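You operate a simulated robot arm through the tools that you are given. There is no shell and no other tool. Be economical: measure what you need, move in short steps, check, and stop when the job is done.

You run a simulated two-armed robot. Do the job below in one go: nothing can be reset, and whatever is moved stays where it is left.

Task
Pick up the glove box from the top of the packing bench with one hand, pass it to the other hand and put it on the top of the packing trolley. Set down upright: glove box.

The check looks at the end state, three seconds after you hand in, the way a careful person would. Anything else that was tipped, shoved, dropped, spilled or broken makes it a failure.

Robot
Two 7-joint arms with two-finger parallel grippers on one trunk, on a base that drives. Base frame: it is fixed to the floor where the robot stands at the start and does not move with it; the origin is under the middle of the robot, x ahead of it, y to its left, z up. Units: m, rad, N and s.
The left shoulder is at the start at [0.05, 0.161, 1.151], the right one opposite. With the tool pointing down near the work surface each hand reaches from about 0.1 to 0.62 m from the robot's upright axis, wherever it stands, measured 20 degrees to its own side. Places, roughly: top of the packing trolley [0.6, -0.6, 0.8]. Payload 3.43 kg a hand.
The tool frame of a hand sits at the grasp point between the pads (the TCP): z along the fingers, y along the line on which they close. The tips reach 0.03 m beyond it. Largest opening 0.094 m; finger width 0.028, thickness 0.01; the body of the gripper, 0.05 by 0.096 m, starts 0.055 m behind the TCP.
Orientation is that of the tool frame in the base frame, as [roll, pitch, yaw] about the fixed x, y, z axes, in that order (R = Rz(yaw) Ry(pitch) Rx(roll)). With the fingers straight down and closing along the base's y, the tool's x points along the base's -x, its y along +y and its z along -z.

Tools
- The arms move only by the tool arm_command. It takes "left_deltas", "right_deltas" or both (then of equal length, played together; a hand with none holds still); each is a list of rows, each a list of 7 numbers: the shift along the tool's x, y, z in units of 40 mm (1.0 is 40 mm), then the turn, a rotation vector about the tool's x, y, z in units of 5 degrees (1.0 is 5 degrees), then the opening, from 0 (shut) to 1 (fully open). In form: [[x, y, z, wx, wy, wz, hand], ...]. A call has 1 to 10 rows; each row shifts and turns the commanded pose from where the row before left it, along the tool's axes as they then stand. A call with a number of a shift or a turn outside -1 to 1 is refused whole. Rows are played at 5 a second. More than 0.05 m and 0.15 rad between two rows, or a gripper value outside its range, and nothing of the call is played. Where a pose cannot be reached the arm comes as near as it can. A force on the tool above 40 N (or 10 N above the force at the start of the call, whichever is more), or a blocked arm, ends the call early, and 0.2 s more pass. Each finger travels about 0.045 m/s and halts on what it meets, pressing with about 39 N; the grip force reading is that of the motor and also rises with nothing between the fingers. The clock runs only during rows and for 0.2 s after the last one: add rows that do not move to give the fingers time. It gives the time, the measured TCP pose, the force on the tool (base axes), the opening and the grip force at its end, in the units of the frame above (readings bear some noise), with the torque about the TCP (base axes, N m) and any sound that the robot's microphone picked up.
- Cameras (640 x 400 px; columns grow to the right, rows downward): "scene" is now at [0.1111, -0.0458, 1.2677]; the picture's right is [-0.54, -0.84, 0.00], its down [-0.55, 0.35, -0.76] and it looks along [0.64, -0.41, -0.65] (base axes); focal length 256 px, centre (320, 200). "left" rides on the left gripper at [0.076, -0.014, -0.103] in its tool frame; the picture's right is [0.18, 0.98, 0.00], its down [-0.75, 0.14, -0.64] and it looks along [-0.63, 0.12, 0.77] (tool axes); focal length 243 px, centre (320, 200). "right" rides on the right gripper at [0.076, 0.014, -0.103] in its tool frame; the picture's right is [-0.18, 0.98, 0.00], its down [-0.75, -0.14, -0.64] and it looks along [-0.63, -0.12, 0.77] (tool axes); focal length 243 px, centre (320, 200). There is no depth. A picture from a camera that has moved, and an enlarged one, comes with that camera's place and axes in the base frame and with its lens.
- grab_frame(camera): a new picture of that camera. The clock stands still meanwhile.
- move_column(by): slides the trunk up (or, below 0, down) by that many m; the arms and the scene camera ride with it, the base frame stays. It gives what a move gives, with no picture.
- steer(legs): drives the robot by 1 to 6 legs, each [ahead, left, turn to the left] in m, m and rad, along the robot's own axes; the way and the turn of a leg run together, so that a leg with both is an arc; at most 1.5 m and 3.142 rad a leg. The arms and the cameras ride along, it lands a little off, and it stops where it bumps. It gives what a move gives.
- aim_head(pan, tilt): turns the head with the scene camera to pan (to the left, within 1.396 rad either way) and tilt (down, from -0.506 to 1.204), counted from straight ahead of the robot. It gives what a move gives.
- zoom(camera, box): a new picture of the part [left, top, right, bottom] of that camera's present view, enlarged. The clock stands still meanwhile.
- job_done(): hands the job in; it is judged then, once.

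Work in short steps. Places have to be worked out from the pictures, the camera data and where the tool is seen: move nearer, look again, correct. Check each grasp and each placing, and mend what went wrong. You have 120 turns and 92 pictures in all, those below and enlarged ones among them. Open the grippers and draw the arms clear of the work before you hand the job in, unless the task says otherwise; then end with one line.

The tools are called after "Request:" by a JSON object that holds its "fn" and its "kwargs". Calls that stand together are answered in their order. arm_command: Moves the arms, as the interface text tells. Its arguments: {"type":"object","properties":{"left_deltas":{"type":"array"},"right_deltas":{"type":"array"}},"required":[]} The other tools are called the same way: move_column (by) slides the trunk up or down; steer (legs) drives the base; aim_head (pan, tilt) turns the head that bears the scene camera; grab_frame (camera) takes a picture; zoom (camera, box) takes an enlarged picture of a part of a camera's view; job_done () hands the job in.

At the start:

```text
clock: 0.0
left_tcp_pos: [0.4046, -0.0645, 1.0262]
left_ee_rot: [-3.14, -0.001, 3.141]
left_contact_force: [-0.5, -0.5, -0.4]
left_ft_torque: [0.0, 0.0, -0.01]
left_opening: 0.0942
left_gripper_force: 0.1
right_tcp_pos: [0.2823, -0.3611, 1.0877]
right_ee_rot: [-3.14, 0.001, 3.14]
right_contact_force: [0.3, -1.3, 0.1]
right_ft_torque: [0.0, -0.02, 0.02]
right_opening: 0.0938
right_gripper_force: 0.1
trunk travel left (down, up): [-0.178, 0.089]
robot x, y, heading: [-0.0008, 0.0038, -0.001]
head pan, tilt: [-0.572, 0.712]
```

scene: 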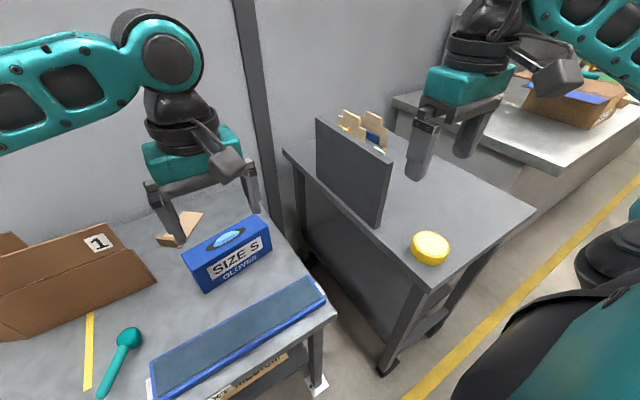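
right: 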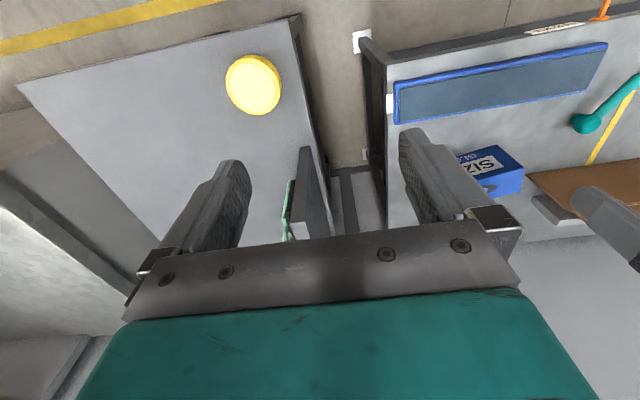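
left: 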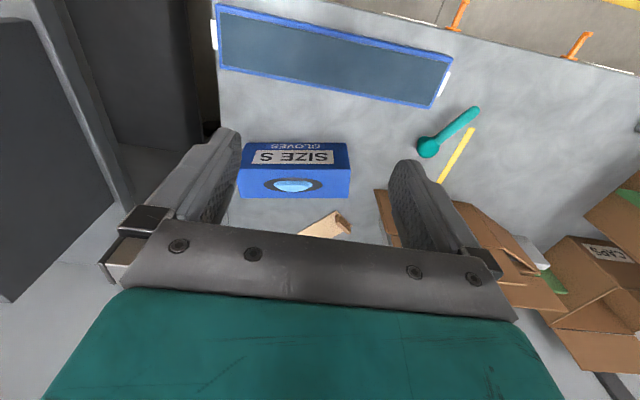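

The glove box sits on the bench in front of the left hand, with its long side roughly along y. I'll zoom in on it to measure it.

Request:
{"fn": "zoom", "kwargs": {"camera": "scene", "box": [140, 180, 340, 305]}}

Request:
{"fn": "zoom", "kwargs": {"camera": "left", "box": [200, 120, 392, 240]}}

Request:
{"fn": "zoom", "kwargs": {"camera": "scene", "box": [280, 80, 560, 255]}}

```text
3.20 times, centred on (240, 242) of scene
camera zoom: at [0.1111, -0.0458, 1.2677], right [-0.54, -0.84, 0.0], down [-0.55, 0.35, -0.76], along [0.64, -0.41, -0.65], focal length 819 px, centre (576, 64)
```

zoom: 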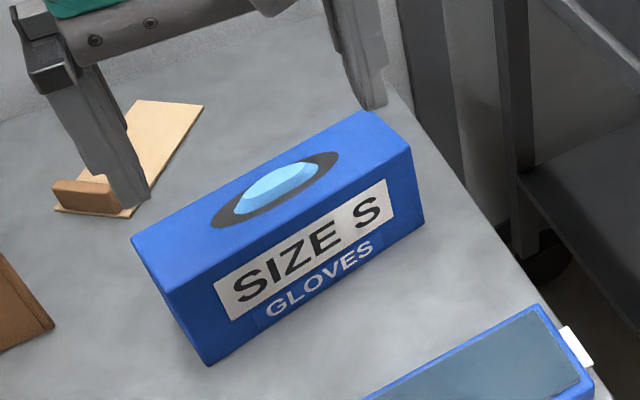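

```text
3.33 times, centred on (296, 180) of left
camera zoom: at [0.3273, -0.0792, 1.1287], right [-0.18, 0.98, 0.0], down [0.75, 0.14, 0.64], along [0.63, 0.12, -0.77], focal length 809 px, centre (400, 267)
```

zoom: 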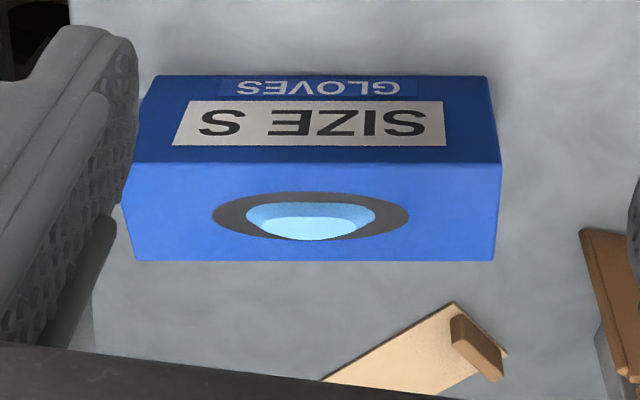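

```text
2.29 times, centred on (420, 168) of scene
camera zoom: at [0.1111, -0.0458, 1.2677], right [-0.54, -0.84, 0.0], down [-0.55, 0.35, -0.76], along [0.64, -0.41, -0.65], focal length 585 px, centre (91, 274)
```

zoom: 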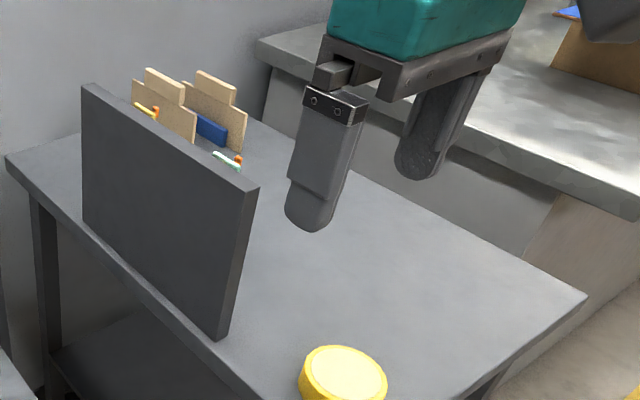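

Triangulating from both cameras puts the box centre near (0.577, -0.077), top z about 0.79, bench about 0.70, size about 0.185 x 0.062 x 0.09, long axis yawed about 10° from y. Reaching it with the left hand is easier if I first turn the robot a little to the right.

Request:
{"fn": "steer", "kwargs": {"legs": [[0, 0, -0.25]]}}

```text
clock: 1.3
left_tcp_pos: [0.3759, -0.1641, 1.0265]
left_ee_rot: [3.14, -0.002, 2.893]
left_contact_force: [0.2, -0.5, -0.6]
left_ft_torque: [0.0, -0.03, -0.01]
left_opening: 0.094
left_gripper_force: 0.1
right_tcp_pos: [0.185, -0.419, 1.0868]
right_ee_rot: [3.14, 0.001, 2.893]
right_contact_force: [-0.5, -0.1, 0.5]
right_ft_torque: [0.0, -0.02, 0.02]
right_opening: 0.0938
right_gripper_force: 0.1
trunk travel left (down, up): [-0.178, 0.089]
robot x, y, heading: [-0.0023, -0.0025, -0.247]
head pan, tilt: [-0.572, 0.712]
```

Now I rotate the left tool by 65° so the fingers close across the box's thin side, and move it over the left part of the box.

Request:
{"fn": "arm_command", "kwargs": {"left_deltas": [[0, 0, 0, 0, 0, 1, 1], [0, 0, 0, 0, 0, 1, 1], [0, 0, 0, 0, 0, 1, 1], [0, 0, 0, 0, 0, 1, 1], [0, 0, 0, 0, 0, 1, 1], [0, 0, 0, 0, 0, 1, 1], [0, 0, 0, 0, 0, 1, 1], [0, 0, 0, 0, 0, 1, 1], [0, 0, 0, 0, 0, 1, 1], [0, 0, 0, 0, 0, 1, 1]]}}

Request:
{"fn": "arm_command", "kwargs": {"left_deltas": [[0, 0, 0, 0, 0, 1, 1], [0, 0, 0, 0, 0, 1, 1], [0, 0, 0, 0, 0, 1, 1], [0.333, 0.764, 0.343, 0, 0, 0, 1], [0.333, 0.764, 0.343, 0, 0, 0, 1], [0.333, 0.764, 0.343, 0, 0, 0, 1], [0.333, 0.764, 0.343, 0, 0, 0, 1], [0.333, 0.764, 0.343, 0, 0, 0, 1], [0.333, 0.764, 0.343, 0, 0, 0, 1], [0.333, 0.764, 0.343, 0, 0, 0, 1]]}}

Request:
{"fn": "aim_head", "kwargs": {"pan": 0.1, "tilt": 0.75}}

Request:
{"fn": "grab_frame", "kwargs": {"camera": "scene"}}

Request:
{"fn": "grab_frame", "kwargs": {"camera": "left"}}

```text
clock: 3.5
left_tcp_pos: [0.3763, -0.1615, 1.0269]
left_ee_rot: [-3.141, -0.002, 2.02]
left_contact_force: [0.3, 0.2, -0.5]
left_ft_torque: [0.03, -0.01, 0.02]
left_opening: 0.0942
left_gripper_force: 0.2
right_tcp_pos: [0.1843, -0.4194, 1.0864]
right_ee_rot: [-3.141, -0.001, 2.894]
right_contact_force: [-0.2, 0.6, -1.3]
right_ft_torque: [0.01, -0.01, 0.01]
right_opening: 0.0941
right_gripper_force: 0.2
trunk travel left (down, up): [-0.178, 0.089]
robot x, y, heading: [-0.0003, -0.0012, -0.252]
head pan, tilt: [-0.572, 0.712]
```

```text
clock: 5.7
left_tcp_pos: [0.5707, -0.0316, 0.9295]
left_ee_rot: [3.14, 0.0, 1.76]
left_contact_force: [0.5, 0.3, -0.3]
left_ft_torque: [0.03, 0.0, 0.01]
left_opening: 0.094
left_gripper_force: 0.1
right_tcp_pos: [0.1847, -0.4195, 1.0874]
right_ee_rot: [-3.14, 0.0, 2.895]
right_contact_force: [0.6, -0.1, 0.2]
right_ft_torque: [-0.02, -0.02, -0.01]
right_opening: 0.0941
right_gripper_force: 0.0
trunk travel left (down, up): [-0.178, 0.089]
robot x, y, heading: [-0.0, 0.0036, -0.247]
head pan, tilt: [-0.572, 0.712]
```

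```text
clock: 6.7
left_tcp_pos: [0.5702, -0.0323, 0.9299]
left_ee_rot: [-3.141, 0.0, 1.761]
left_contact_force: [0.4, -0.7, -0.7]
left_ft_torque: [0.0, 0.0, 0.03]
left_opening: 0.0941
left_gripper_force: 0.0
right_tcp_pos: [0.184, -0.4196, 1.0864]
right_ee_rot: [3.141, 0.001, 2.894]
right_contact_force: [0.0, 0.6, -0.5]
right_ft_torque: [0.0, 0.02, -0.01]
right_opening: 0.094
right_gripper_force: 0.0
trunk travel left (down, up): [-0.178, 0.089]
robot x, y, heading: [0.0002, -0.0026, -0.245]
head pan, tilt: [0.099, 0.75]
```

```text
85 pictures are left
camera scene: at [0.1208, -0.0222, 1.2644], right [-0.15, -0.99, 0.0], down [-0.67, 0.1, -0.73], along [0.72, -0.11, -0.68], focal length 256 px, centre (320, 200)
```

scene: 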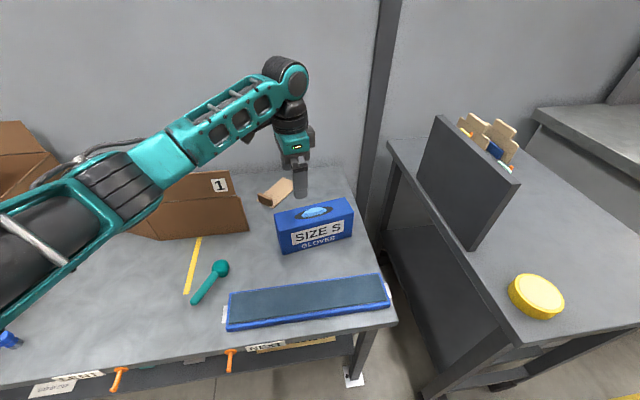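

```text
84 pictures are left
camera left: at [0.5408, 0.04, 1.0326], right [0.93, 0.36, 0.0], down [0.28, -0.71, 0.64], along [0.23, -0.6, -0.77], focal length 243 px, centre (320, 200)
```

left: 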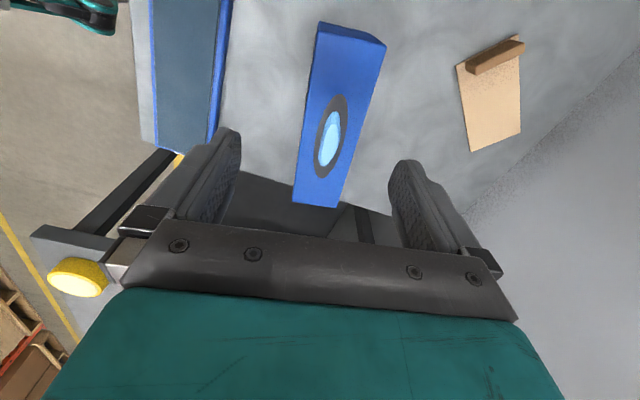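

The left camera puts the centre slightly further out than the first estimate, so I'll refine it with a zoom from the new scene view.

Request:
{"fn": "zoom", "kwargs": {"camera": "scene", "box": [240, 160, 400, 260]}}

Request:
{"fn": "zoom", "kwargs": {"camera": "left", "box": [160, 10, 480, 210]}}

```text
4.00 times, centred on (320, 210) of scene
camera zoom: at [0.1208, -0.0222, 1.2644], right [-0.15, -0.99, 0.0], down [-0.67, 0.1, -0.73], along [0.72, -0.11, -0.68], focal length 1024 px, centre (320, 160)
```

zoom: 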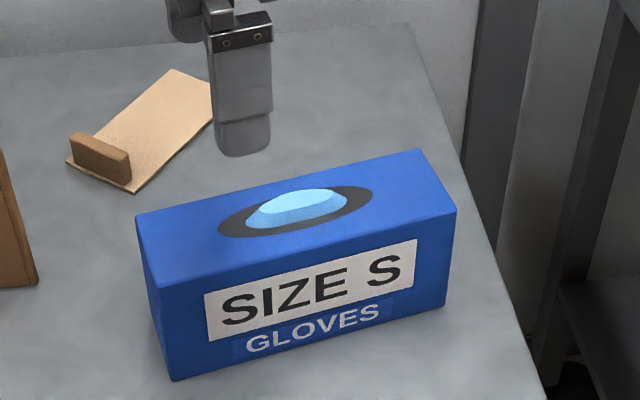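

```text
2.00 times, centred on (320, 110) of left
camera zoom: at [0.5408, 0.04, 1.0326], right [0.93, 0.36, 0.0], down [0.28, -0.71, 0.64], along [0.23, -0.6, -0.77], focal length 485 px, centre (320, 380)
```

zoom: 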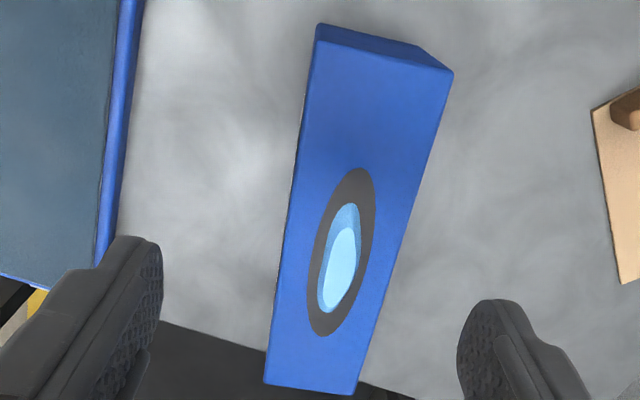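

With the wide baseline the box resolves at centre (0.595, -0.078), top z about 0.769, and bench about 0.668. I correct laterally, come down part way, and look again.

Request:
{"fn": "arm_command", "kwargs": {"left_deltas": [[0.12, 0.41, 0.5, 0, 0, 0, 1], [0, 0, 0.7, 0, 0, 0, 1], [0, 0, 0.8, 0, 0, 0, 1], [0, 0, 0.5, 0, 0, 0, 1], [0, 0, 0, 0, 0, 0, 1]]}}

Request:
{"fn": "grab_frame", "kwargs": {"camera": "left"}}

Request:
{"fn": "zoom", "kwargs": {"camera": "scene", "box": [240, 140, 400, 260]}}

```text
clock: 7.9
left_tcp_pos: [0.5829, -0.0241, 0.829]
left_ee_rot: [-3.141, 0.0, 1.76]
left_contact_force: [0.7, 0.3, 0.7]
left_ft_torque: [0.0, -0.03, 0.02]
left_opening: 0.094
left_gripper_force: 0.0
right_tcp_pos: [0.1843, -0.419, 1.0881]
right_ee_rot: [3.141, 0.0, 2.894]
right_contact_force: [0.7, 0.1, 0.7]
right_ft_torque: [0.0, 0.01, -0.01]
right_opening: 0.0937
right_gripper_force: 0.0
trunk travel left (down, up): [-0.178, 0.089]
robot x, y, heading: [-0.0027, 0.0024, -0.249]
head pan, tilt: [0.099, 0.75]
```

```text
81 pictures are left
camera left: at [0.5548, 0.0486, 0.9319], right [0.93, 0.36, 0.0], down [0.28, -0.71, 0.64], along [0.23, -0.6, -0.77], focal length 243 px, centre (320, 200)
```

left: 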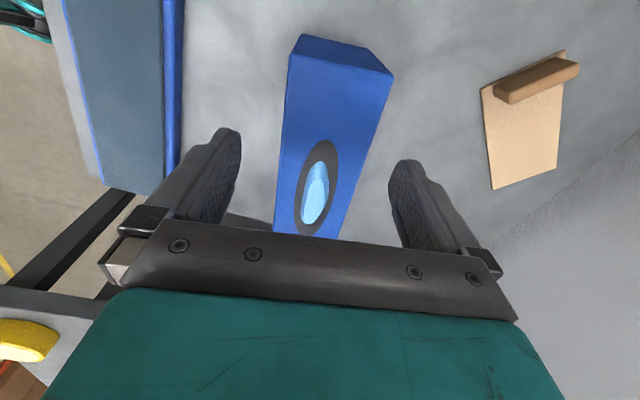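

```text
3.33 times, centred on (320, 200) of scene
camera zoom: at [0.1208, -0.0221, 1.2644], right [-0.15, -0.99, 0.0], down [-0.67, 0.1, -0.73], along [0.72, -0.11, -0.68], focal length 853 px, centre (320, 200)
```

zoom: 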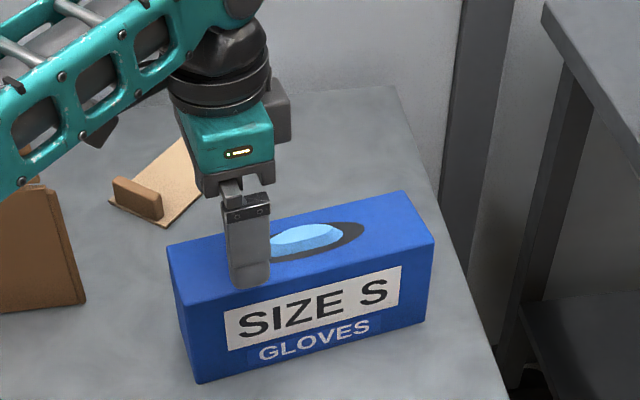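

The fingers straddle the box, with the box about 5 mm toward tool +y, so I nudge that way and descend to the grasp height.

Request:
{"fn": "arm_command", "kwargs": {"left_deltas": [[0, 0.13, 0, 0, 0, 0, 1], [0, 0, 0.6, 0, 0, 0, 1], [0, 0, 0.6, 0, 0, 0, 1], [0, 0, 0.6, 0, 0, 0, 1], [0, 0, 0.45, 0, 0, 0, 1], [0, 0, 0, 0, 0, 0, 1]]}}

Request:
{"fn": "grab_frame", "kwargs": {"camera": "left"}}

Request:
{"fn": "zoom", "kwargs": {"camera": "scene", "box": [240, 140, 400, 260]}}

```text
clock: 9.3
left_tcp_pos: [0.5899, -0.0222, 0.7397]
left_ee_rot: [-3.142, 0.0, 1.76]
left_contact_force: [-0.9, 0.0, 0.0]
left_ft_torque: [0.01, 0.01, -0.01]
left_opening: 0.0938
left_gripper_force: 0.1
right_tcp_pos: [0.1854, -0.4197, 1.0873]
right_ee_rot: [3.141, 0.0, 2.893]
right_contact_force: [-0.8, 0.4, -0.1]
right_ft_torque: [-0.03, 0.0, 0.02]
right_opening: 0.094
right_gripper_force: 0.0
trunk travel left (down, up): [-0.178, 0.089]
robot x, y, heading: [0.0003, 0.0029, -0.249]
head pan, tilt: [0.099, 0.75]
```

```text
79 pictures are left
camera left: at [0.5601, 0.0501, 0.8419], right [0.93, 0.36, 0.0], down [0.28, -0.71, 0.64], along [0.23, -0.6, -0.77], focal length 243 px, centre (320, 200)
```

left: 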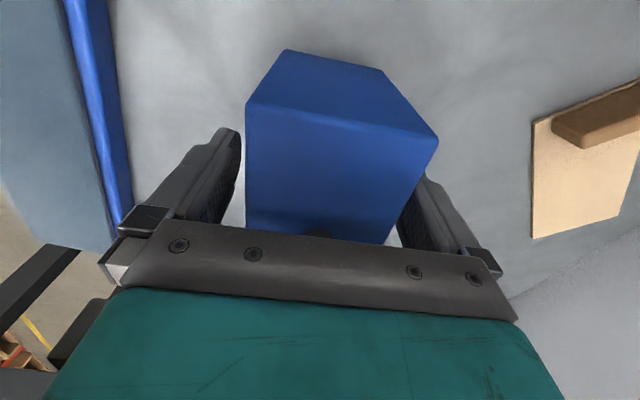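

```text
3.33 times, centred on (320, 200) of scene
camera zoom: at [0.1208, -0.0221, 1.2644], right [-0.15, -0.99, 0.0], down [-0.67, 0.1, -0.73], along [0.72, -0.11, -0.68], focal length 853 px, centre (320, 200)
```

zoom: 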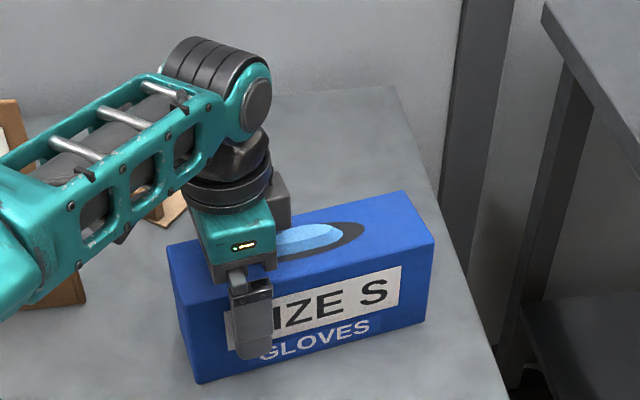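

The fingers straddle the box at good depth with no contact, so I close them, giving them time to settle.

Request:
{"fn": "arm_command", "kwargs": {"left_deltas": [[0, 0, 0, 0, 0, 0, 0.6], [0, 0, 0, 0, 0, 0, 0.3], [0, 0, 0, 0, 0, 0, 0], [0, 0, 0, 0, 0, 0, 0], [0, 0, 0, 0, 0, 0, 0], [0, 0, 0, 0, 0, 0, 0]]}}

```text
clock: 10.7
left_tcp_pos: [0.5893, -0.0234, 0.7408]
left_ee_rot: [-3.141, 0.001, 1.761]
left_contact_force: [0.6, 0.9, 0.3]
left_ft_torque: [-0.01, -0.12, -0.08]
left_opening: 0.0723
left_gripper_force: 38.4
right_tcp_pos: [0.1854, -0.42, 1.0879]
right_ee_rot: [-3.141, 0.0, 2.892]
right_contact_force: [-0.8, -0.7, -0.3]
right_ft_torque: [-0.04, 0.05, -0.01]
right_opening: 0.0939
right_gripper_force: 0.1
trunk travel left (down, up): [-0.178, 0.089]
robot x, y, heading: [0.0019, -0.003, -0.247]
head pan, tilt: [0.099, 0.75]
```

Gripped at 72 mm opening with 38 N. Lift straight up and check.

Request:
{"fn": "arm_command", "kwargs": {"left_deltas": [[0, 0, -0.3, 0, 0, 0, 0], [0, 0, -0.6, 0, 0, 0, 0], [0, 0, -0.8, 0, 0, 0, 0], [0, 0, -0.8, 0, 0, 0, 0], [0, 0, -0.8, 0, 0, 0, 0], [0, 0, -0.8, 0, 0, 0, 0], [0, 0, -0.8, 0, 0, 0, 0], [0, 0, -0.6, 0, 0, 0, 0], [0, 0, 0, 0, 0, 0, 0]]}}

Request:
{"fn": "grab_frame", "kwargs": {"camera": "scene"}}

```text
clock: 12.7
left_tcp_pos: [0.5894, -0.0217, 0.9597]
left_ee_rot: [-3.141, -0.003, 1.761]
left_contact_force: [0.5, -0.5, -3.8]
left_ft_torque: [0.25, 0.04, -0.02]
left_opening: 0.0722
left_gripper_force: 38.8
right_tcp_pos: [0.1856, -0.4198, 1.0874]
right_ee_rot: [3.141, 0.001, 2.892]
right_contact_force: [-0.2, 0.0, 0.0]
right_ft_torque: [-0.01, 0.01, 0.01]
right_opening: 0.094
right_gripper_force: 0.1
trunk travel left (down, up): [-0.178, 0.089]
robot x, y, heading: [0.0022, -0.0, -0.249]
head pan, tilt: [0.099, 0.75]
```

```text
77 pictures are left
camera scene: at [0.1213, -0.0222, 1.2643], right [-0.15, -0.99, 0.0], down [-0.67, 0.1, -0.73], along [0.72, -0.11, -0.68], focal length 256 px, centre (320, 200)
```

scene: 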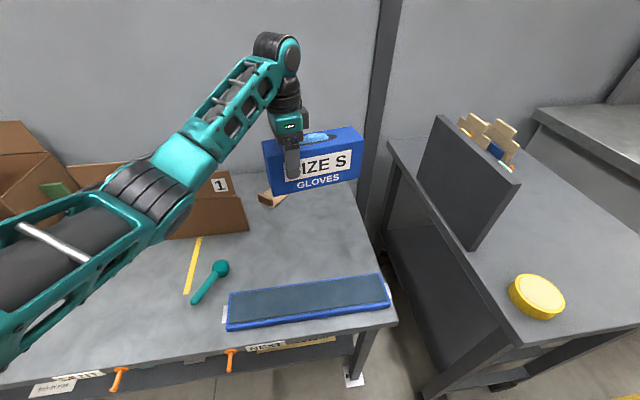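

The box is held level (about 3.8 N). I bring it in front of the robot for the handover, turning it so its long side lies across the robot.

Request:
{"fn": "arm_command", "kwargs": {"left_deltas": [[0, 0, 0, 0, 0, 1, 0], [0, 0, 0, 0, 0, 1, 0], [0, 0, 0, 0, 0, 1, 0], [0, 0, 0, 0, 0, 1, 0], [0, 0, 0, 0, 0, 1, 0], [-0.32, -0.78, -0.15, 0, 0, 0, 0], [-0.32, -0.78, -0.15, 0, 0, 0, 0], [-0.32, -0.78, -0.15, 0, 0, 0, 0], [-0.32, -0.78, -0.15, 0, 0, 0, 0], [-0.32, -0.78, -0.15, 0, 0, 0, 0]]}}

Request:
{"fn": "grab_frame", "kwargs": {"camera": "scene"}}

```text
clock: 14.9
left_tcp_pos: [0.4213, -0.0449, 0.9904]
left_ee_rot: [-3.14, -0.002, 1.325]
left_contact_force: [0.2, 0.2, -5.0]
left_ft_torque: [0.23, -0.05, 0.0]
left_opening: 0.0722
left_gripper_force: 38.9
right_tcp_pos: [0.1852, -0.4199, 1.0872]
right_ee_rot: [-3.141, 0.0, 2.893]
right_contact_force: [-0.5, -0.5, 0.9]
right_ft_torque: [0.01, 0.0, 0.01]
right_opening: 0.094
right_gripper_force: 0.1
trunk travel left (down, up): [-0.178, 0.089]
robot x, y, heading: [0.0005, 0.0007, -0.246]
head pan, tilt: [0.099, 0.75]
```

```text
76 pictures are left
camera scene: at [0.1208, -0.0223, 1.2644], right [-0.15, -0.99, 0.0], down [-0.67, 0.1, -0.73], along [0.72, -0.11, -0.68], focal length 256 px, centre (320, 200)
```

scene: 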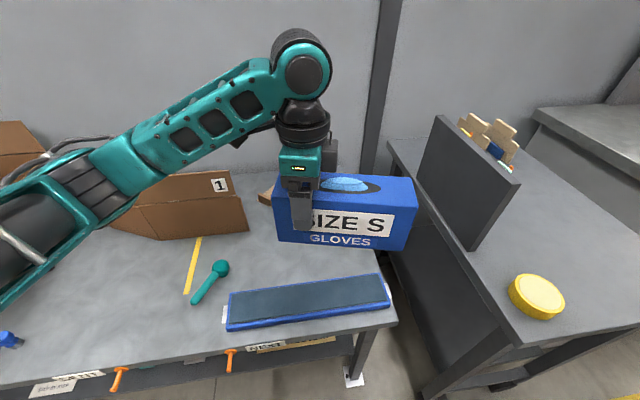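

Next I rotate the right tool by 90° so its camera faces outboard, then tilt it 35° to approach the free end of the box from the right.

Request:
{"fn": "arm_command", "kwargs": {"right_deltas": [[0, 0, 0, 0, 0, -1, 1], [0, 0, 0, 0, 0, -1, 1], [0, 0, 0, 0, 0, -1, 1], [0, 0, 0, 0, 0, -1, 1], [0, 0, 0, 0, 0, -1, 1], [0, 0, 0, 0, 0, -1, 1], [0, 0, 0, 0, 0, -1, 1], [0, 0, 0, 0, 0, -1, 1], [0, 0, 0, 0, 0, -1, 1], [0, 0, 0, 0, 0, -1, 1]]}}

Request:
{"fn": "arm_command", "kwargs": {"right_deltas": [[0, 0, 0, 0, 0, -1, 1], [0, 0, 0, 0, 0, -1, 1], [0, 0, 0, 0, 0, -1, 1], [0, 0, 0, 0, 0, -1, 1], [0, 0, 0, 0, 0, -1, 1], [0, 0, 0, 0, 0, -1, 1], [0, 0, 0, 0, 0, -1, 1], [0, 0, 0, 0, 0, -1, 1], [0, 0, 0, 0, 0, 0, 1]]}}

Request:
{"fn": "arm_command", "kwargs": {"right_deltas": [[0, 0, 0, 0, -1, 0, 1], [0, 0, 0, 0, -1, 0, 1], [0, 0, 0, 0, -1, 0, 1], [0, 0, 0, 0, -1, 0, 1], [0, 0, 0, 0, -1, 0, 1], [0, 0, 0, 0, -1, 0, 1], [0, 0, 0, 0, -1, 0, 1], [0, 0, 0, 0, 0, 0, 1]]}}

```text
clock: 17.1
left_tcp_pos: [0.4224, -0.0451, 0.9898]
left_ee_rot: [-3.139, -0.001, 1.322]
left_contact_force: [1.1, 0.5, -3.9]
left_ft_torque: [0.27, -0.05, 0.0]
left_opening: 0.072
left_gripper_force: 38.9
right_tcp_pos: [0.1848, -0.3763, 1.0904]
right_ee_rot: [-3.142, 0.002, -2.561]
right_contact_force: [0.2, 0.3, 0.5]
right_ft_torque: [0.0, 0.0, -0.02]
right_opening: 0.0937
right_gripper_force: 0.0
right hand out of reach, approached as far as the arm can: row 8, 9, 10
trunk travel left (down, up): [-0.178, 0.089]
robot x, y, heading: [-0.0013, -0.0023, -0.251]
head pan, tilt: [0.099, 0.75]
```

```text
clock: 19.1
left_tcp_pos: [0.4227, -0.0461, 0.9898]
left_ee_rot: [-3.141, -0.001, 1.324]
left_contact_force: [0.9, 0.1, -3.8]
left_ft_torque: [0.25, -0.05, -0.02]
left_opening: 0.0723
left_gripper_force: 39.0
right_tcp_pos: [0.1776, -0.2464, 1.0996]
right_ee_rot: [3.141, 0.0, -1.817]
right_contact_force: [0.2, 0.4, 1.1]
right_ft_torque: [0.01, 0.03, 0.03]
right_opening: 0.0938
right_gripper_force: 0.0
right hand out of reach, approached as far as the arm can: row 1, 2, 3, 4, 5, 6, 7, 8
trunk travel left (down, up): [-0.178, 0.089]
robot x, y, heading: [0.0033, -0.0004, -0.246]
head pan, tilt: [0.099, 0.75]
```

```text
clock: 20.9
left_tcp_pos: [0.4228, -0.0452, 0.9898]
left_ee_rot: [-3.14, 0.0, 1.322]
left_contact_force: [-0.5, -0.8, -4.6]
left_ft_torque: [0.21, -0.06, -0.01]
left_opening: 0.0721
left_gripper_force: 38.9
right_tcp_pos: [0.1759, -0.2233, 1.1209]
right_ee_rot: [3.137, 0.612, -1.822]
right_contact_force: [-0.6, 0.0, -0.1]
right_ft_torque: [-0.03, -0.01, 0.02]
right_opening: 0.0941
right_gripper_force: 0.1
right hand out of reach, approached as far as the arm can: row 1, 2, 3, 4, 5, 6, 7
trunk travel left (down, up): [-0.178, 0.089]
robot x, y, heading: [0.0026, 0.0054, -0.254]
head pan, tilt: [0.099, 0.75]
```

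The orientation was reached, but the position drifted because that pose is hard to reach at the side. I'll test with a small forward move to see where the command stands.

Request:
{"fn": "arm_command", "kwargs": {"right_deltas": [[0, -0.7, 0, 0, 0, 0, 1], [0, -0.7, 0, 0, 0, 0, 1], [0, 0, 0, 0, 0, 0, 1]]}}

Request:
{"fn": "grab_frame", "kwargs": {"camera": "scene"}}

```text
clock: 21.7
left_tcp_pos: [0.4219, -0.0464, 0.9898]
left_ee_rot: [-3.139, -0.002, 1.322]
left_contact_force: [-0.6, 0.1, -4.2]
left_ft_torque: [0.27, -0.08, 0.0]
left_opening: 0.0722
left_gripper_force: 38.3
right_tcp_pos: [0.2116, -0.2085, 1.1376]
right_ee_rot: [3.141, 0.612, -1.822]
right_contact_force: [-0.3, -0.1, 0.2]
right_ft_torque: [0.01, -0.01, 0.01]
right_opening: 0.0939
right_gripper_force: 0.0
right hand out of reach, approached as far as the arm can: row 1, 2
trunk travel left (down, up): [-0.178, 0.089]
robot x, y, heading: [0.0017, -0.0033, -0.247]
head pan, tilt: [0.099, 0.75]
```

```text
75 pictures are left
camera scene: at [0.1211, -0.0223, 1.2644], right [-0.15, -0.99, 0.0], down [-0.67, 0.1, -0.73], along [0.72, -0.11, -0.68], focal length 256 px, centre (320, 200)
```

scene: 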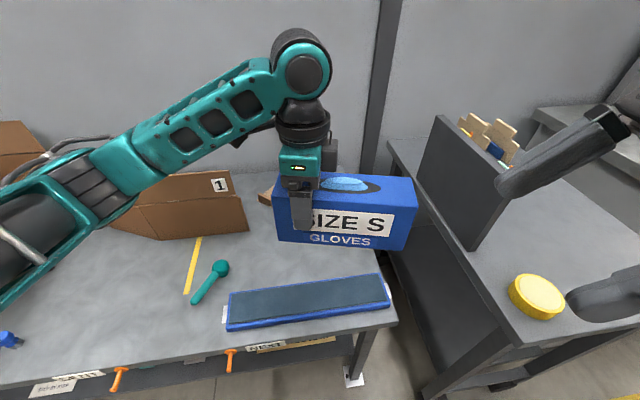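

Forward motion brings it closer to its reachable range. I continue forward toward the pre-grasp point and check.

Request:
{"fn": "arm_command", "kwargs": {"right_deltas": [[0, -0.8, 0.1, 0, 0, 0, 1], [0, -0.8, 0.1, 0, 0, 0, 1], [0, -0.8, 0.1, 0, 0, 0, 1], [0, 0, 0, 0, 0, 0, 1]]}}

```text
clock: 22.7
left_tcp_pos: [0.4215, -0.0465, 0.9904]
left_ee_rot: [-3.14, -0.001, 1.324]
left_contact_force: [0.2, 0.1, -3.9]
left_ft_torque: [0.23, -0.08, 0.02]
left_opening: 0.072
left_gripper_force: 38.5
right_tcp_pos: [0.255, -0.175, 1.1537]
right_ee_rot: [3.14, 0.612, -1.822]
right_contact_force: [-1.1, -0.6, -0.5]
right_ft_torque: [-0.03, -0.01, -0.01]
right_opening: 0.0939
right_gripper_force: 0.0
right hand out of reach, approached as far as the arm can: row 1, 2, 3
trunk travel left (down, up): [-0.178, 0.089]
robot x, y, heading: [0.0011, 0.0004, -0.245]
head pan, tilt: [0.099, 0.75]
```

The wrist seems to be at a limit this close in. I undo the tilt and some of the yaw, move forward, and rotate again there, where the mirrored left-hand pose was reachable.

Request:
{"fn": "arm_command", "kwargs": {"right_deltas": [[0, 0, 0, 0, 1, 0, 1], [0, 0, 0, 0, 1, 0, 1], [0, 0, 0, 0, 1, 0, 1], [0, 0, 0, 0, 1, 0, 1], [0, 0, 0, 0, 1, 0, 1], [0, 0, 0, 0, 1, 0, 1], [0, 0, 0, 0, 1, 0, 1], [0, 0, 0, 0, 0, 0, 1]]}}

Request:
{"fn": "arm_command", "kwargs": {"right_deltas": [[0, 0, 0, 0, 0, 1, 1], [0, 0, 0, 0, 0, 1, 1], [0, 0, 0, 0, 0, 1, 1], [0, 0, 0, 0, 0, 1, 1], [0, 0, 0, 0, 0, 1, 1], [0, 0, 0, 0, 0, 1, 1], [0, 0, 0, 0, 0, 1, 1], [0, 0, 0, 0, 0, 1, 1], [0, 0, 0, 0, 0, 0, 1]]}}

```text
clock: 24.5
left_tcp_pos: [0.4217, -0.0461, 0.9892]
left_ee_rot: [-3.14, 0.0, 1.323]
left_contact_force: [-0.2, -0.3, -5.1]
left_ft_torque: [0.25, -0.08, 0.03]
left_opening: 0.0721
left_gripper_force: 39.5
right_tcp_pos: [0.2563, -0.1747, 1.1524]
right_ee_rot: [-3.141, -0.003, -1.821]
right_contact_force: [-0.6, 0.3, 0.1]
right_ft_torque: [0.02, 0.01, 0.03]
right_opening: 0.0942
right_gripper_force: 0.0
trunk travel left (down, up): [-0.178, 0.089]
robot x, y, heading: [-0.0035, 0.0033, -0.247]
head pan, tilt: [0.099, 0.75]
```

```text
clock: 26.5
left_tcp_pos: [0.4222, -0.0455, 0.9901]
left_ee_rot: [-3.14, 0.001, 1.322]
left_contact_force: [0.0, -0.2, -3.9]
left_ft_torque: [0.24, -0.05, -0.03]
left_opening: 0.0723
left_gripper_force: 38.7
right_tcp_pos: [0.2537, -0.1749, 1.1532]
right_ee_rot: [3.14, 0.001, -2.518]
right_contact_force: [-0.7, -0.8, 0.3]
right_ft_torque: [-0.03, 0.0, 0.01]
right_opening: 0.0942
right_gripper_force: 0.1
trunk travel left (down, up): [-0.178, 0.089]
robot x, y, heading: [0.0024, -0.001, -0.243]
head pan, tilt: [0.099, 0.75]
```

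The command resyncs to the actual pose. I move out to about 0.42 m ahead and right of the box at a safe height, then rotate there.

Request:
{"fn": "arm_command", "kwargs": {"right_deltas": [[-0.225, -0.875, 0.06, 0, 0, 0, 1], [-0.225, -0.875, 0.06, 0, 0, 0, 1], [-0.225, -0.875, 0.06, 0, 0, 0, 1], [-0.225, -0.875, 0.06, 0, 0, 0, 1], [0, 0, 0, 0, 0, 0, 1]]}}

Request:
{"fn": "arm_command", "kwargs": {"right_deltas": [[0, 0, 0, 0, 0, -1, 1], [0, 0, 0, 0, 0, -1, 1], [0, 0, 0, 0, 0, -1, 1], [0, 0, 0, 0, 0, -1, 1], [0, 0, 0, 0, 0, -1, 1], [0, 0, 0, 0, 0, -1, 1], [0, 0, 0, 0, 0, -1, 1], [0, 0, 0, 0, 0, -1, 1], [0, 0, 0, 0, 0, 0, 1]]}}

```text
clock: 27.7
left_tcp_pos: [0.4226, -0.0453, 0.9903]
left_ee_rot: [-3.139, 0.001, 1.323]
left_contact_force: [-0.6, -1.0, -3.9]
left_ft_torque: [0.24, -0.03, 0.02]
left_opening: 0.0722
left_gripper_force: 39.0
right_tcp_pos: [0.3672, -0.2663, 1.1429]
right_ee_rot: [3.141, -0.001, -2.517]
right_contact_force: [-0.5, -0.8, -0.2]
right_ft_torque: [-0.01, 0.04, -0.03]
right_opening: 0.0941
right_gripper_force: 0.0
trunk travel left (down, up): [-0.178, 0.089]
robot x, y, heading: [-0.0027, 0.0021, -0.247]
head pan, tilt: [0.099, 0.75]
```

```text
clock: 29.7
left_tcp_pos: [0.421, -0.0457, 0.9912]
left_ee_rot: [-3.14, -0.001, 1.323]
left_contact_force: [-0.2, 0.2, -5.6]
left_ft_torque: [0.25, -0.04, 0.0]
left_opening: 0.0724
left_gripper_force: 38.6
right_tcp_pos: [0.2729, -0.1688, 1.1243]
right_ee_rot: [3.141, 0.0, -1.82]
right_contact_force: [-0.3, 0.1, 0.3]
right_ft_torque: [-0.01, -0.01, 0.02]
right_opening: 0.0941
right_gripper_force: 0.0
right hand out of reach, approached as far as the arm can: row 2, 3, 4, 5, 6, 7, 8
trunk travel left (down, up): [-0.178, 0.089]
robot x, y, heading: [-0.0029, 0.0028, -0.242]
head pan, tilt: [0.099, 0.75]
```

The yaw limit pushes the right hand inward, so near the chest is where both hands can work. I'll tilt the right hand here, see where it settles, and bring the box up into it with the left.

Request:
{"fn": "arm_command", "kwargs": {"right_deltas": [[0, 0, 0, 0, -1, 0, 1], [0, 0, 0, 0, -1, 0, 1], [0, 0, 0, 0, -1, 0, 1], [0, 0, 0, 0, -1, 0, 1], [0, 0, 0, 0, -1, 0, 1], [0, 0, 0, 0, -1, 0, 1], [0, 0, 0, 0, 0, 0, 1]]}}

Request:
{"fn": "aim_head", "kwargs": {"pan": -0.1, "tilt": 0.9}}

Request:
{"fn": "grab_frame", "kwargs": {"camera": "scene"}}

Request:
{"fn": "grab_frame", "kwargs": {"camera": "right"}}

```text
clock: 31.3
left_tcp_pos: [0.4224, -0.046, 0.9889]
left_ee_rot: [-3.138, -0.001, 1.322]
left_contact_force: [0.6, 0.0, -3.3]
left_ft_torque: [0.27, -0.07, 0.0]
left_opening: 0.0721
left_gripper_force: 39.2
right_tcp_pos: [0.2619, -0.1619, 1.1286]
right_ee_rot: [3.14, 0.524, -1.822]
right_contact_force: [-0.1, 1.3, 1.1]
right_ft_torque: [-0.02, 0.0, -0.03]
right_opening: 0.094
right_gripper_force: 0.1
right hand out of reach, approached as far as the arm can: row 3, 5, 6
trunk travel left (down, up): [-0.178, 0.089]
robot x, y, heading: [0.0016, -0.0023, -0.245]
head pan, tilt: [0.099, 0.75]
```

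```text
clock: 32.0
left_tcp_pos: [0.4229, -0.045, 0.9893]
left_ee_rot: [-3.141, 0.001, 1.324]
left_contact_force: [0.4, 0.5, -3.9]
left_ft_torque: [0.26, -0.07, -0.01]
left_opening: 0.072
left_gripper_force: 39.0
right_tcp_pos: [0.2614, -0.1609, 1.128]
right_ee_rot: [3.14, 0.525, -1.822]
right_contact_force: [-0.2, 0.6, -0.1]
right_ft_torque: [0.0, -0.02, 0.0]
right_opening: 0.094
right_gripper_force: 0.1
trunk travel left (down, up): [-0.178, 0.089]
robot x, y, heading: [0.002, 0.0011, -0.248]
head pan, tilt: [-0.099, 0.901]
```

```text
74 pictures are left
camera scene: at [0.1102, -0.0356, 1.2525], right [-0.34, -0.94, 0.0], down [-0.74, 0.27, -0.62], along [0.58, -0.21, -0.78], focal length 256 px, centre (320, 200)
```

scene: 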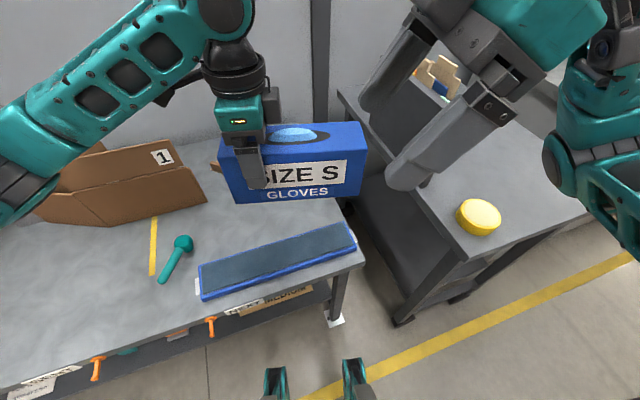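

```text
73 pictures are left
camera right: at [0.2198, -0.2729, 1.1795], right [-0.91, 0.4, 0.09], down [0.22, 0.29, 0.93], along [0.35, 0.87, -0.35], focal length 243 px, centre (320, 200)
```

right: 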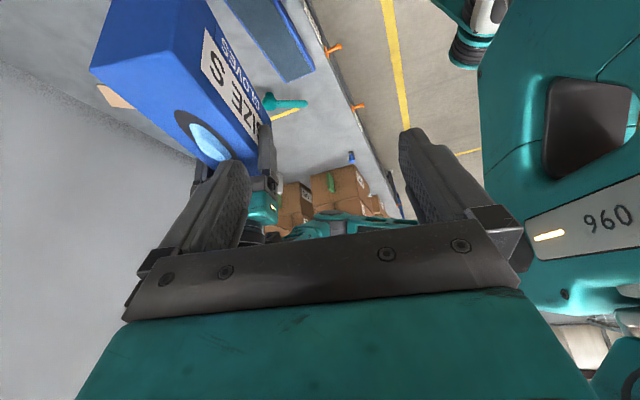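

Both hands are clear of each other. I try shifting the right hand inward and forward together to get some space from the chest.

Request:
{"fn": "arm_command", "kwargs": {"right_deltas": [[-0.35, -0.35, 0.2, 0, 0, 0, 1], [-0.35, -0.35, 0.2, 0, 0, 0, 1], [-0.35, -0.35, 0.2, 0, 0, 0, 1], [0, -0.35, 0, 0, 0, 0, 1], [0, 0, 0, 0, 0, 0, 1]]}}

```text
clock: 33.2
left_tcp_pos: [0.422, -0.0459, 0.9894]
left_ee_rot: [-3.14, -0.001, 1.321]
left_contact_force: [-0.3, 1.1, -3.8]
left_ft_torque: [0.27, -0.06, -0.03]
left_opening: 0.0723
left_gripper_force: 39.4
right_tcp_pos: [0.2881, -0.1322, 1.1384]
right_ee_rot: [3.139, 0.524, -1.825]
right_contact_force: [-0.1, 0.0, 0.1]
right_ft_torque: [-0.01, -0.01, 0.0]
right_opening: 0.0938
right_gripper_force: 0.0
right hand out of reach, approached as far as the arm can: row 1, 2, 3, 4
trunk travel left (down, up): [-0.178, 0.089]
robot x, y, heading: [0.0009, 0.0016, -0.246]
head pan, tilt: [-0.099, 0.901]
```

The right hand settles at (0.288, -0.132, 1.138) with a 30° tilt. Now I bring the left hand with the box back so it sits just below the right fingers.

Request:
{"fn": "arm_command", "kwargs": {"left_deltas": [[-0.043, -0.68, -0.19, 0, 0, 0, 0], [-0.043, -0.68, -0.19, 0, 0, 0, 0], [-0.043, -0.68, -0.19, 0, 0, 0, 0], [-0.043, -0.68, -0.19, 0, 0, 0, 0], [0, 0, 0, 0, 0, 0, 0]]}}

Request:
{"fn": "grab_frame", "kwargs": {"camera": "scene"}}

Request:
{"fn": "grab_frame", "kwargs": {"camera": "right"}}

Request:
{"fn": "grab_frame", "kwargs": {"camera": "left"}}

```text
clock: 34.4
left_tcp_pos: [0.3153, -0.0256, 1.0212]
left_ee_rot: [-3.14, 0.002, 1.325]
left_contact_force: [-0.2, 0.7, -4.5]
left_ft_torque: [0.25, -0.07, 0.01]
left_opening: 0.0723
left_gripper_force: 39.0
right_tcp_pos: [0.2891, -0.13, 1.1393]
right_ee_rot: [3.137, 0.524, -1.827]
right_contact_force: [0.3, -0.5, 0.8]
right_ft_torque: [-0.02, 0.02, 0.02]
right_opening: 0.094
right_gripper_force: 0.0
trunk travel left (down, up): [-0.178, 0.089]
robot x, y, heading: [0.0015, -0.003, -0.251]
head pan, tilt: [-0.099, 0.901]
```

```text
72 pictures are left
camera scene: at [0.1101, -0.0356, 1.2525], right [-0.34, -0.94, 0.0], down [-0.74, 0.27, -0.62], along [0.58, -0.21, -0.78], focal length 256 px, centre (320, 200)
```

scene: 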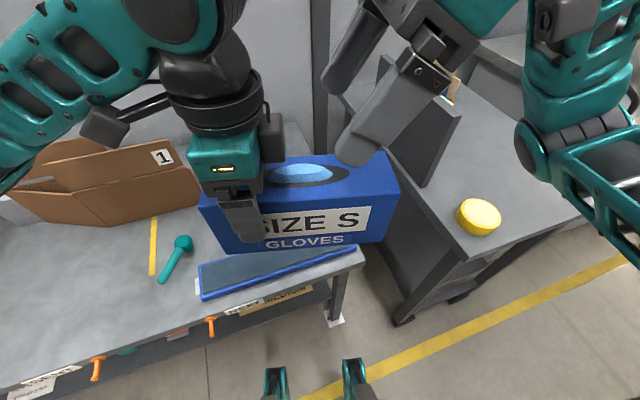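

```text
71 pictures are left
camera right: at [0.2465, -0.2433, 1.1903], right [-0.91, 0.4, 0.09], down [0.22, 0.29, 0.93], along [0.35, 0.87, -0.35], focal length 243 px, centre (320, 200)
```

right: 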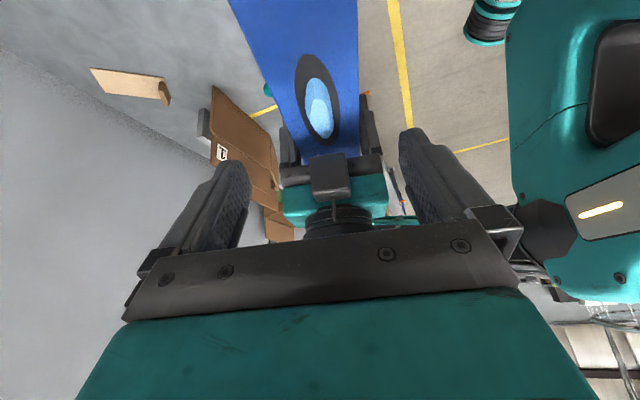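

```text
70 pictures are left
camera left: at [0.3191, 0.0518, 1.1238], right [1.0, -0.06, 0.0], down [-0.05, -0.77, 0.64], along [-0.04, -0.64, -0.77], focal length 243 px, centre (320, 200)
```

left: 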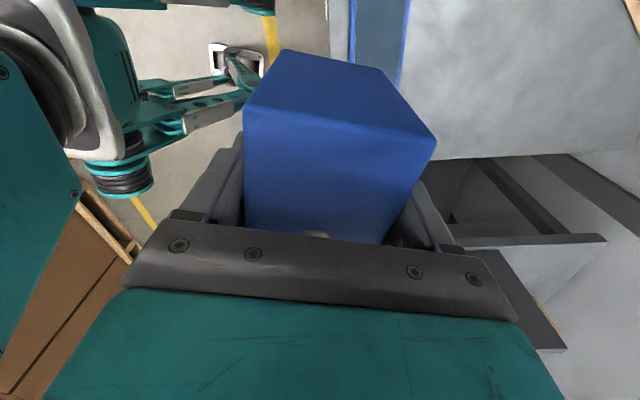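

The box is aligned with the right fingers (spacing 0.108 m along the box axis). I raise the left hand straight up so the box slides between them, in two stages.

Request:
{"fn": "arm_command", "kwargs": {"left_deltas": [[0, 0, -0.4, 0, 0, 0, 0], [0, 0, -0.4, 0, 0, 0, 0], [0, 0, -0.4, 0, 0, 0, 0], [0, 0, -0.2, 0, 0, 0, 0], [0, 0, 0, 0, 0, 0, 0]]}}

Request:
{"fn": "grab_frame", "kwargs": {"camera": "right"}}

Request:
{"fn": "grab_frame", "kwargs": {"camera": "scene"}}

```text
clock: 35.6
left_tcp_pos: [0.3162, -0.0249, 1.0766]
left_ee_rot: [-3.14, 0.001, 1.323]
left_contact_force: [-0.2, 0.2, -4.9]
left_ft_torque: [0.26, -0.1, 0.01]
left_opening: 0.072
left_gripper_force: 39.3
right_tcp_pos: [0.2894, -0.1309, 1.1397]
right_ee_rot: [3.137, 0.523, -1.824]
right_contact_force: [-0.1, 0.6, -0.4]
right_ft_torque: [0.0, 0.0, -0.03]
right_opening: 0.094
right_gripper_force: 0.1
trunk travel left (down, up): [-0.178, 0.089]
robot x, y, heading: [0.0007, -0.0002, -0.244]
head pan, tilt: [-0.099, 0.901]
```

```text
69 pictures are left
camera right: at [0.2464, -0.2433, 1.1904], right [-0.91, 0.4, 0.09], down [0.22, 0.29, 0.93], along [0.35, 0.87, -0.35], focal length 243 px, centre (320, 200)
```

right: 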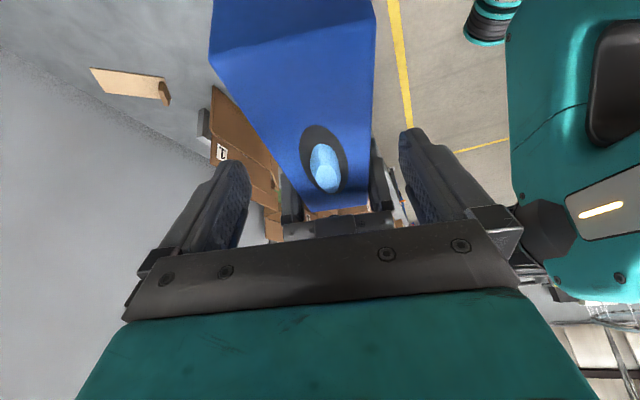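

```text
68 pictures are left
camera scene: at [0.1101, -0.0356, 1.2525], right [-0.34, -0.94, 0.0], down [-0.74, 0.27, -0.62], along [0.58, -0.21, -0.78], focal length 256 px, centre (320, 200)
```

scene: 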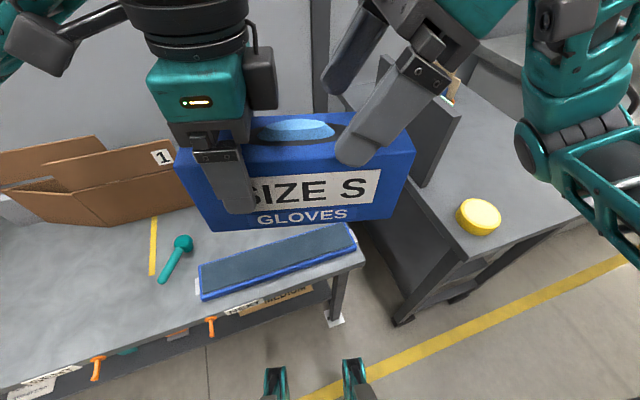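

The alignment is good (projected box end matches the picture). I raise the rest of the way.

Request:
{"fn": "arm_command", "kwargs": {"left_deltas": [[0, 0, -0.4, 0, 0, 0, 0], [0, 0, -0.4, 0, 0, 0, 0], [0, 0, -0.4, 0, 0, 0, 0], [0, 0, -0.19, 0, 0, 0, 0], [0, 0, 0, 0, 0, 0, 0]]}}

Request:
{"fn": "grab_frame", "kwargs": {"camera": "right"}}

Request:
{"fn": "grab_frame", "kwargs": {"camera": "scene"}}

```text
clock: 36.8
left_tcp_pos: [0.3152, -0.027, 1.1308]
left_ee_rot: [-3.14, 0.0, 1.325]
left_contact_force: [0.5, -0.6, -3.7]
left_ft_torque: [0.27, -0.07, 0.03]
left_opening: 0.0722
left_gripper_force: 38.7
right_tcp_pos: [0.2884, -0.1312, 1.1397]
right_ee_rot: [3.139, 0.525, -1.827]
right_contact_force: [-0.3, 0.1, 0.4]
right_ft_torque: [-0.01, 0.01, 0.0]
right_opening: 0.0939
right_gripper_force: 0.0
trunk travel left (down, up): [-0.178, 0.089]
robot x, y, heading: [0.0004, -0.0009, -0.246]
head pan, tilt: [-0.099, 0.901]
```

```text
67 pictures are left
camera right: at [0.2465, -0.2433, 1.1904], right [-0.91, 0.4, 0.09], down [0.22, 0.29, 0.93], along [0.35, 0.87, -0.35], focal length 243 px, centre (320, 200)
```

right: 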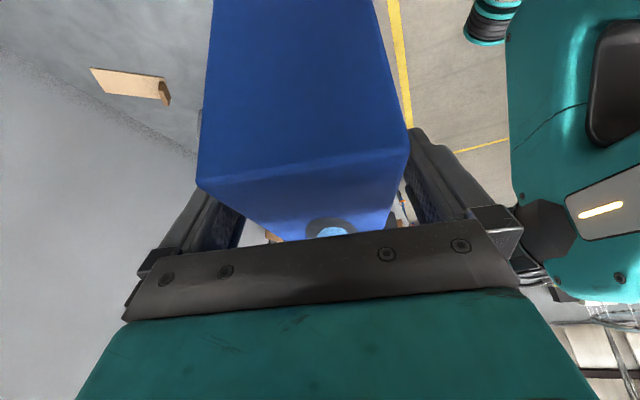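

```text
66 pictures are left
camera scene: at [0.1101, -0.0356, 1.2525], right [-0.34, -0.94, 0.0], down [-0.74, 0.27, -0.62], along [0.58, -0.21, -0.78], focal length 256 px, centre (320, 200)
```

scene: 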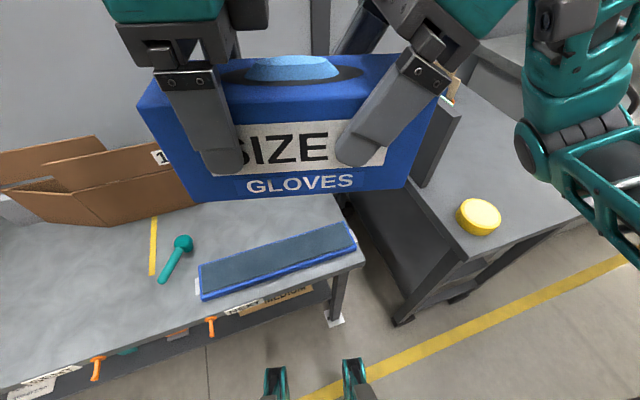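

The right fingers straddle the free end. I close the right hand.

Request:
{"fn": "arm_command", "kwargs": {"right_deltas": [[0, 0, 0, 0, 0, 0, 0.7], [0, 0, 0, 0, 0, 0, 0.5], [0, 0, 0, 0, 0, 0, 0], [0, 0, 0, 0, 0, 0, 0], [0, 0, 0, 0, 0, 0, 0], [0, 0, 0, 0, 0, 0, 0]]}}

```text
clock: 38.2
left_tcp_pos: [0.3155, -0.0249, 1.1318]
left_ee_rot: [3.141, 0.001, 1.323]
left_contact_force: [3.3, -0.6, -3.0]
left_ft_torque: [-0.04, -0.05, 0.18]
left_opening: 0.0722
left_gripper_force: 39.1
right_tcp_pos: [0.2884, -0.1314, 1.1395]
right_ee_rot: [3.14, 0.524, -1.824]
right_contact_force: [-3.5, 0.6, -0.9]
right_ft_torque: [0.1, 0.07, 0.22]
right_opening: 0.0723
right_gripper_force: 39.5
trunk travel left (down, up): [-0.178, 0.089]
robot x, y, heading: [0.0022, -0.0004, -0.244]
head pan, tilt: [-0.099, 0.901]
```

Both hands hold it (right 72 mm, 39 N, low cross force). I open the left hand, then lift it clear upward.

Request:
{"fn": "arm_command", "kwargs": {"left_deltas": [[0, 0, 0, 0, 0, 0, 0.85], [0, 0, 0, 0, 0, 0, 1], [0, 0, 0, 0, 0, 0, 1], [0, 0, 0, 0, 0, 0, 1]]}}

Request:
{"fn": "grab_frame", "kwargs": {"camera": "left"}}

Request:
{"fn": "grab_frame", "kwargs": {"camera": "scene"}}

```text
clock: 39.2
left_tcp_pos: [0.3152, -0.0271, 1.1313]
left_ee_rot: [-3.14, -0.002, 1.324]
left_contact_force: [0.3, -0.1, 0.3]
left_ft_torque: [0.01, 0.0, 0.02]
left_opening: 0.0937
left_gripper_force: 0.1
right_tcp_pos: [0.2881, -0.1315, 1.1386]
right_ee_rot: [3.137, 0.522, -1.825]
right_contact_force: [-0.6, -0.2, 0.2]
right_ft_torque: [-0.21, 0.06, -0.01]
right_opening: 0.0723
right_gripper_force: 39.0
trunk travel left (down, up): [-0.178, 0.089]
robot x, y, heading: [0.0002, 0.0008, -0.249]
head pan, tilt: [-0.099, 0.901]
```

```text
65 pictures are left
camera left: at [0.3191, 0.051, 1.2343], right [1.0, -0.06, 0.0], down [-0.05, -0.77, 0.64], along [-0.04, -0.64, -0.77], focal length 243 px, centre (320, 200)
```

left: 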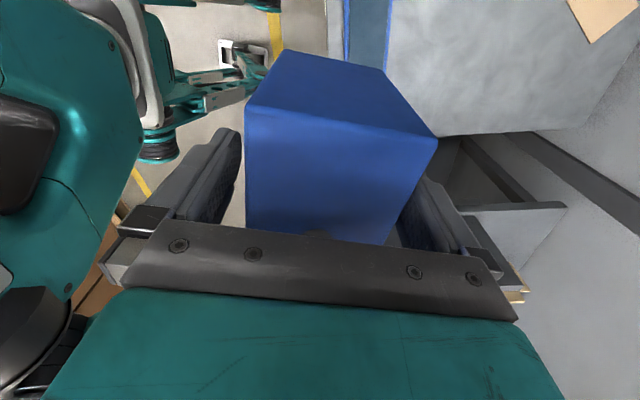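

```text
64 pictures are left
camera scene: at [0.11, -0.0356, 1.2525], right [-0.34, -0.94, 0.0], down [-0.74, 0.27, -0.62], along [0.58, -0.21, -0.78], focal length 256 px, centre (320, 200)
```

scene: 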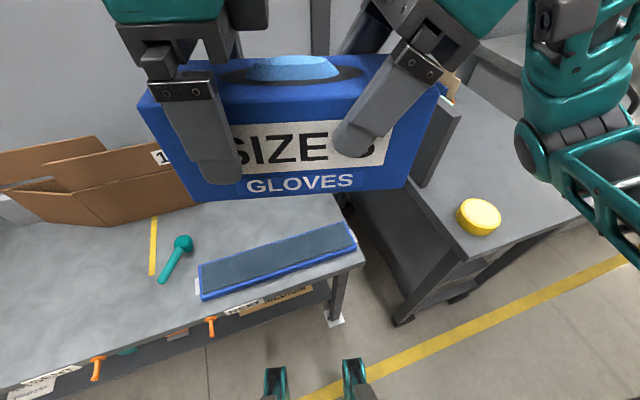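

The box stays put in the right hand. The left hand goes up gently, a bit at a time, in case of reach drift.

Request:
{"fn": "arm_command", "kwargs": {"left_deltas": [[0, 0, -0.4, 0, 0, 0, 1], [0, 0, -0.4, 0, 0, 0, 1], [0, 0, -0.4, 0, 0, 0, 1], [0, 0, 0, 0, 0, 0, 1]]}}

```text
clock: 40.2
left_tcp_pos: [0.3162, -0.026, 1.1798]
left_ee_rot: [-3.139, 0.0, 1.324]
left_contact_force: [0.5, 0.7, 0.7]
left_ft_torque: [-0.04, -0.01, 0.04]
left_opening: 0.0939
left_gripper_force: 0.1
right_tcp_pos: [0.2885, -0.131, 1.1394]
right_ee_rot: [3.137, 0.525, -1.823]
right_contact_force: [0.1, -1.1, 0.7]
right_ft_torque: [-0.18, 0.04, 0.0]
right_opening: 0.0721
right_gripper_force: 38.8
trunk travel left (down, up): [-0.178, 0.089]
robot x, y, heading: [-0.0014, 0.0038, -0.253]
head pan, tilt: [-0.099, 0.901]
```

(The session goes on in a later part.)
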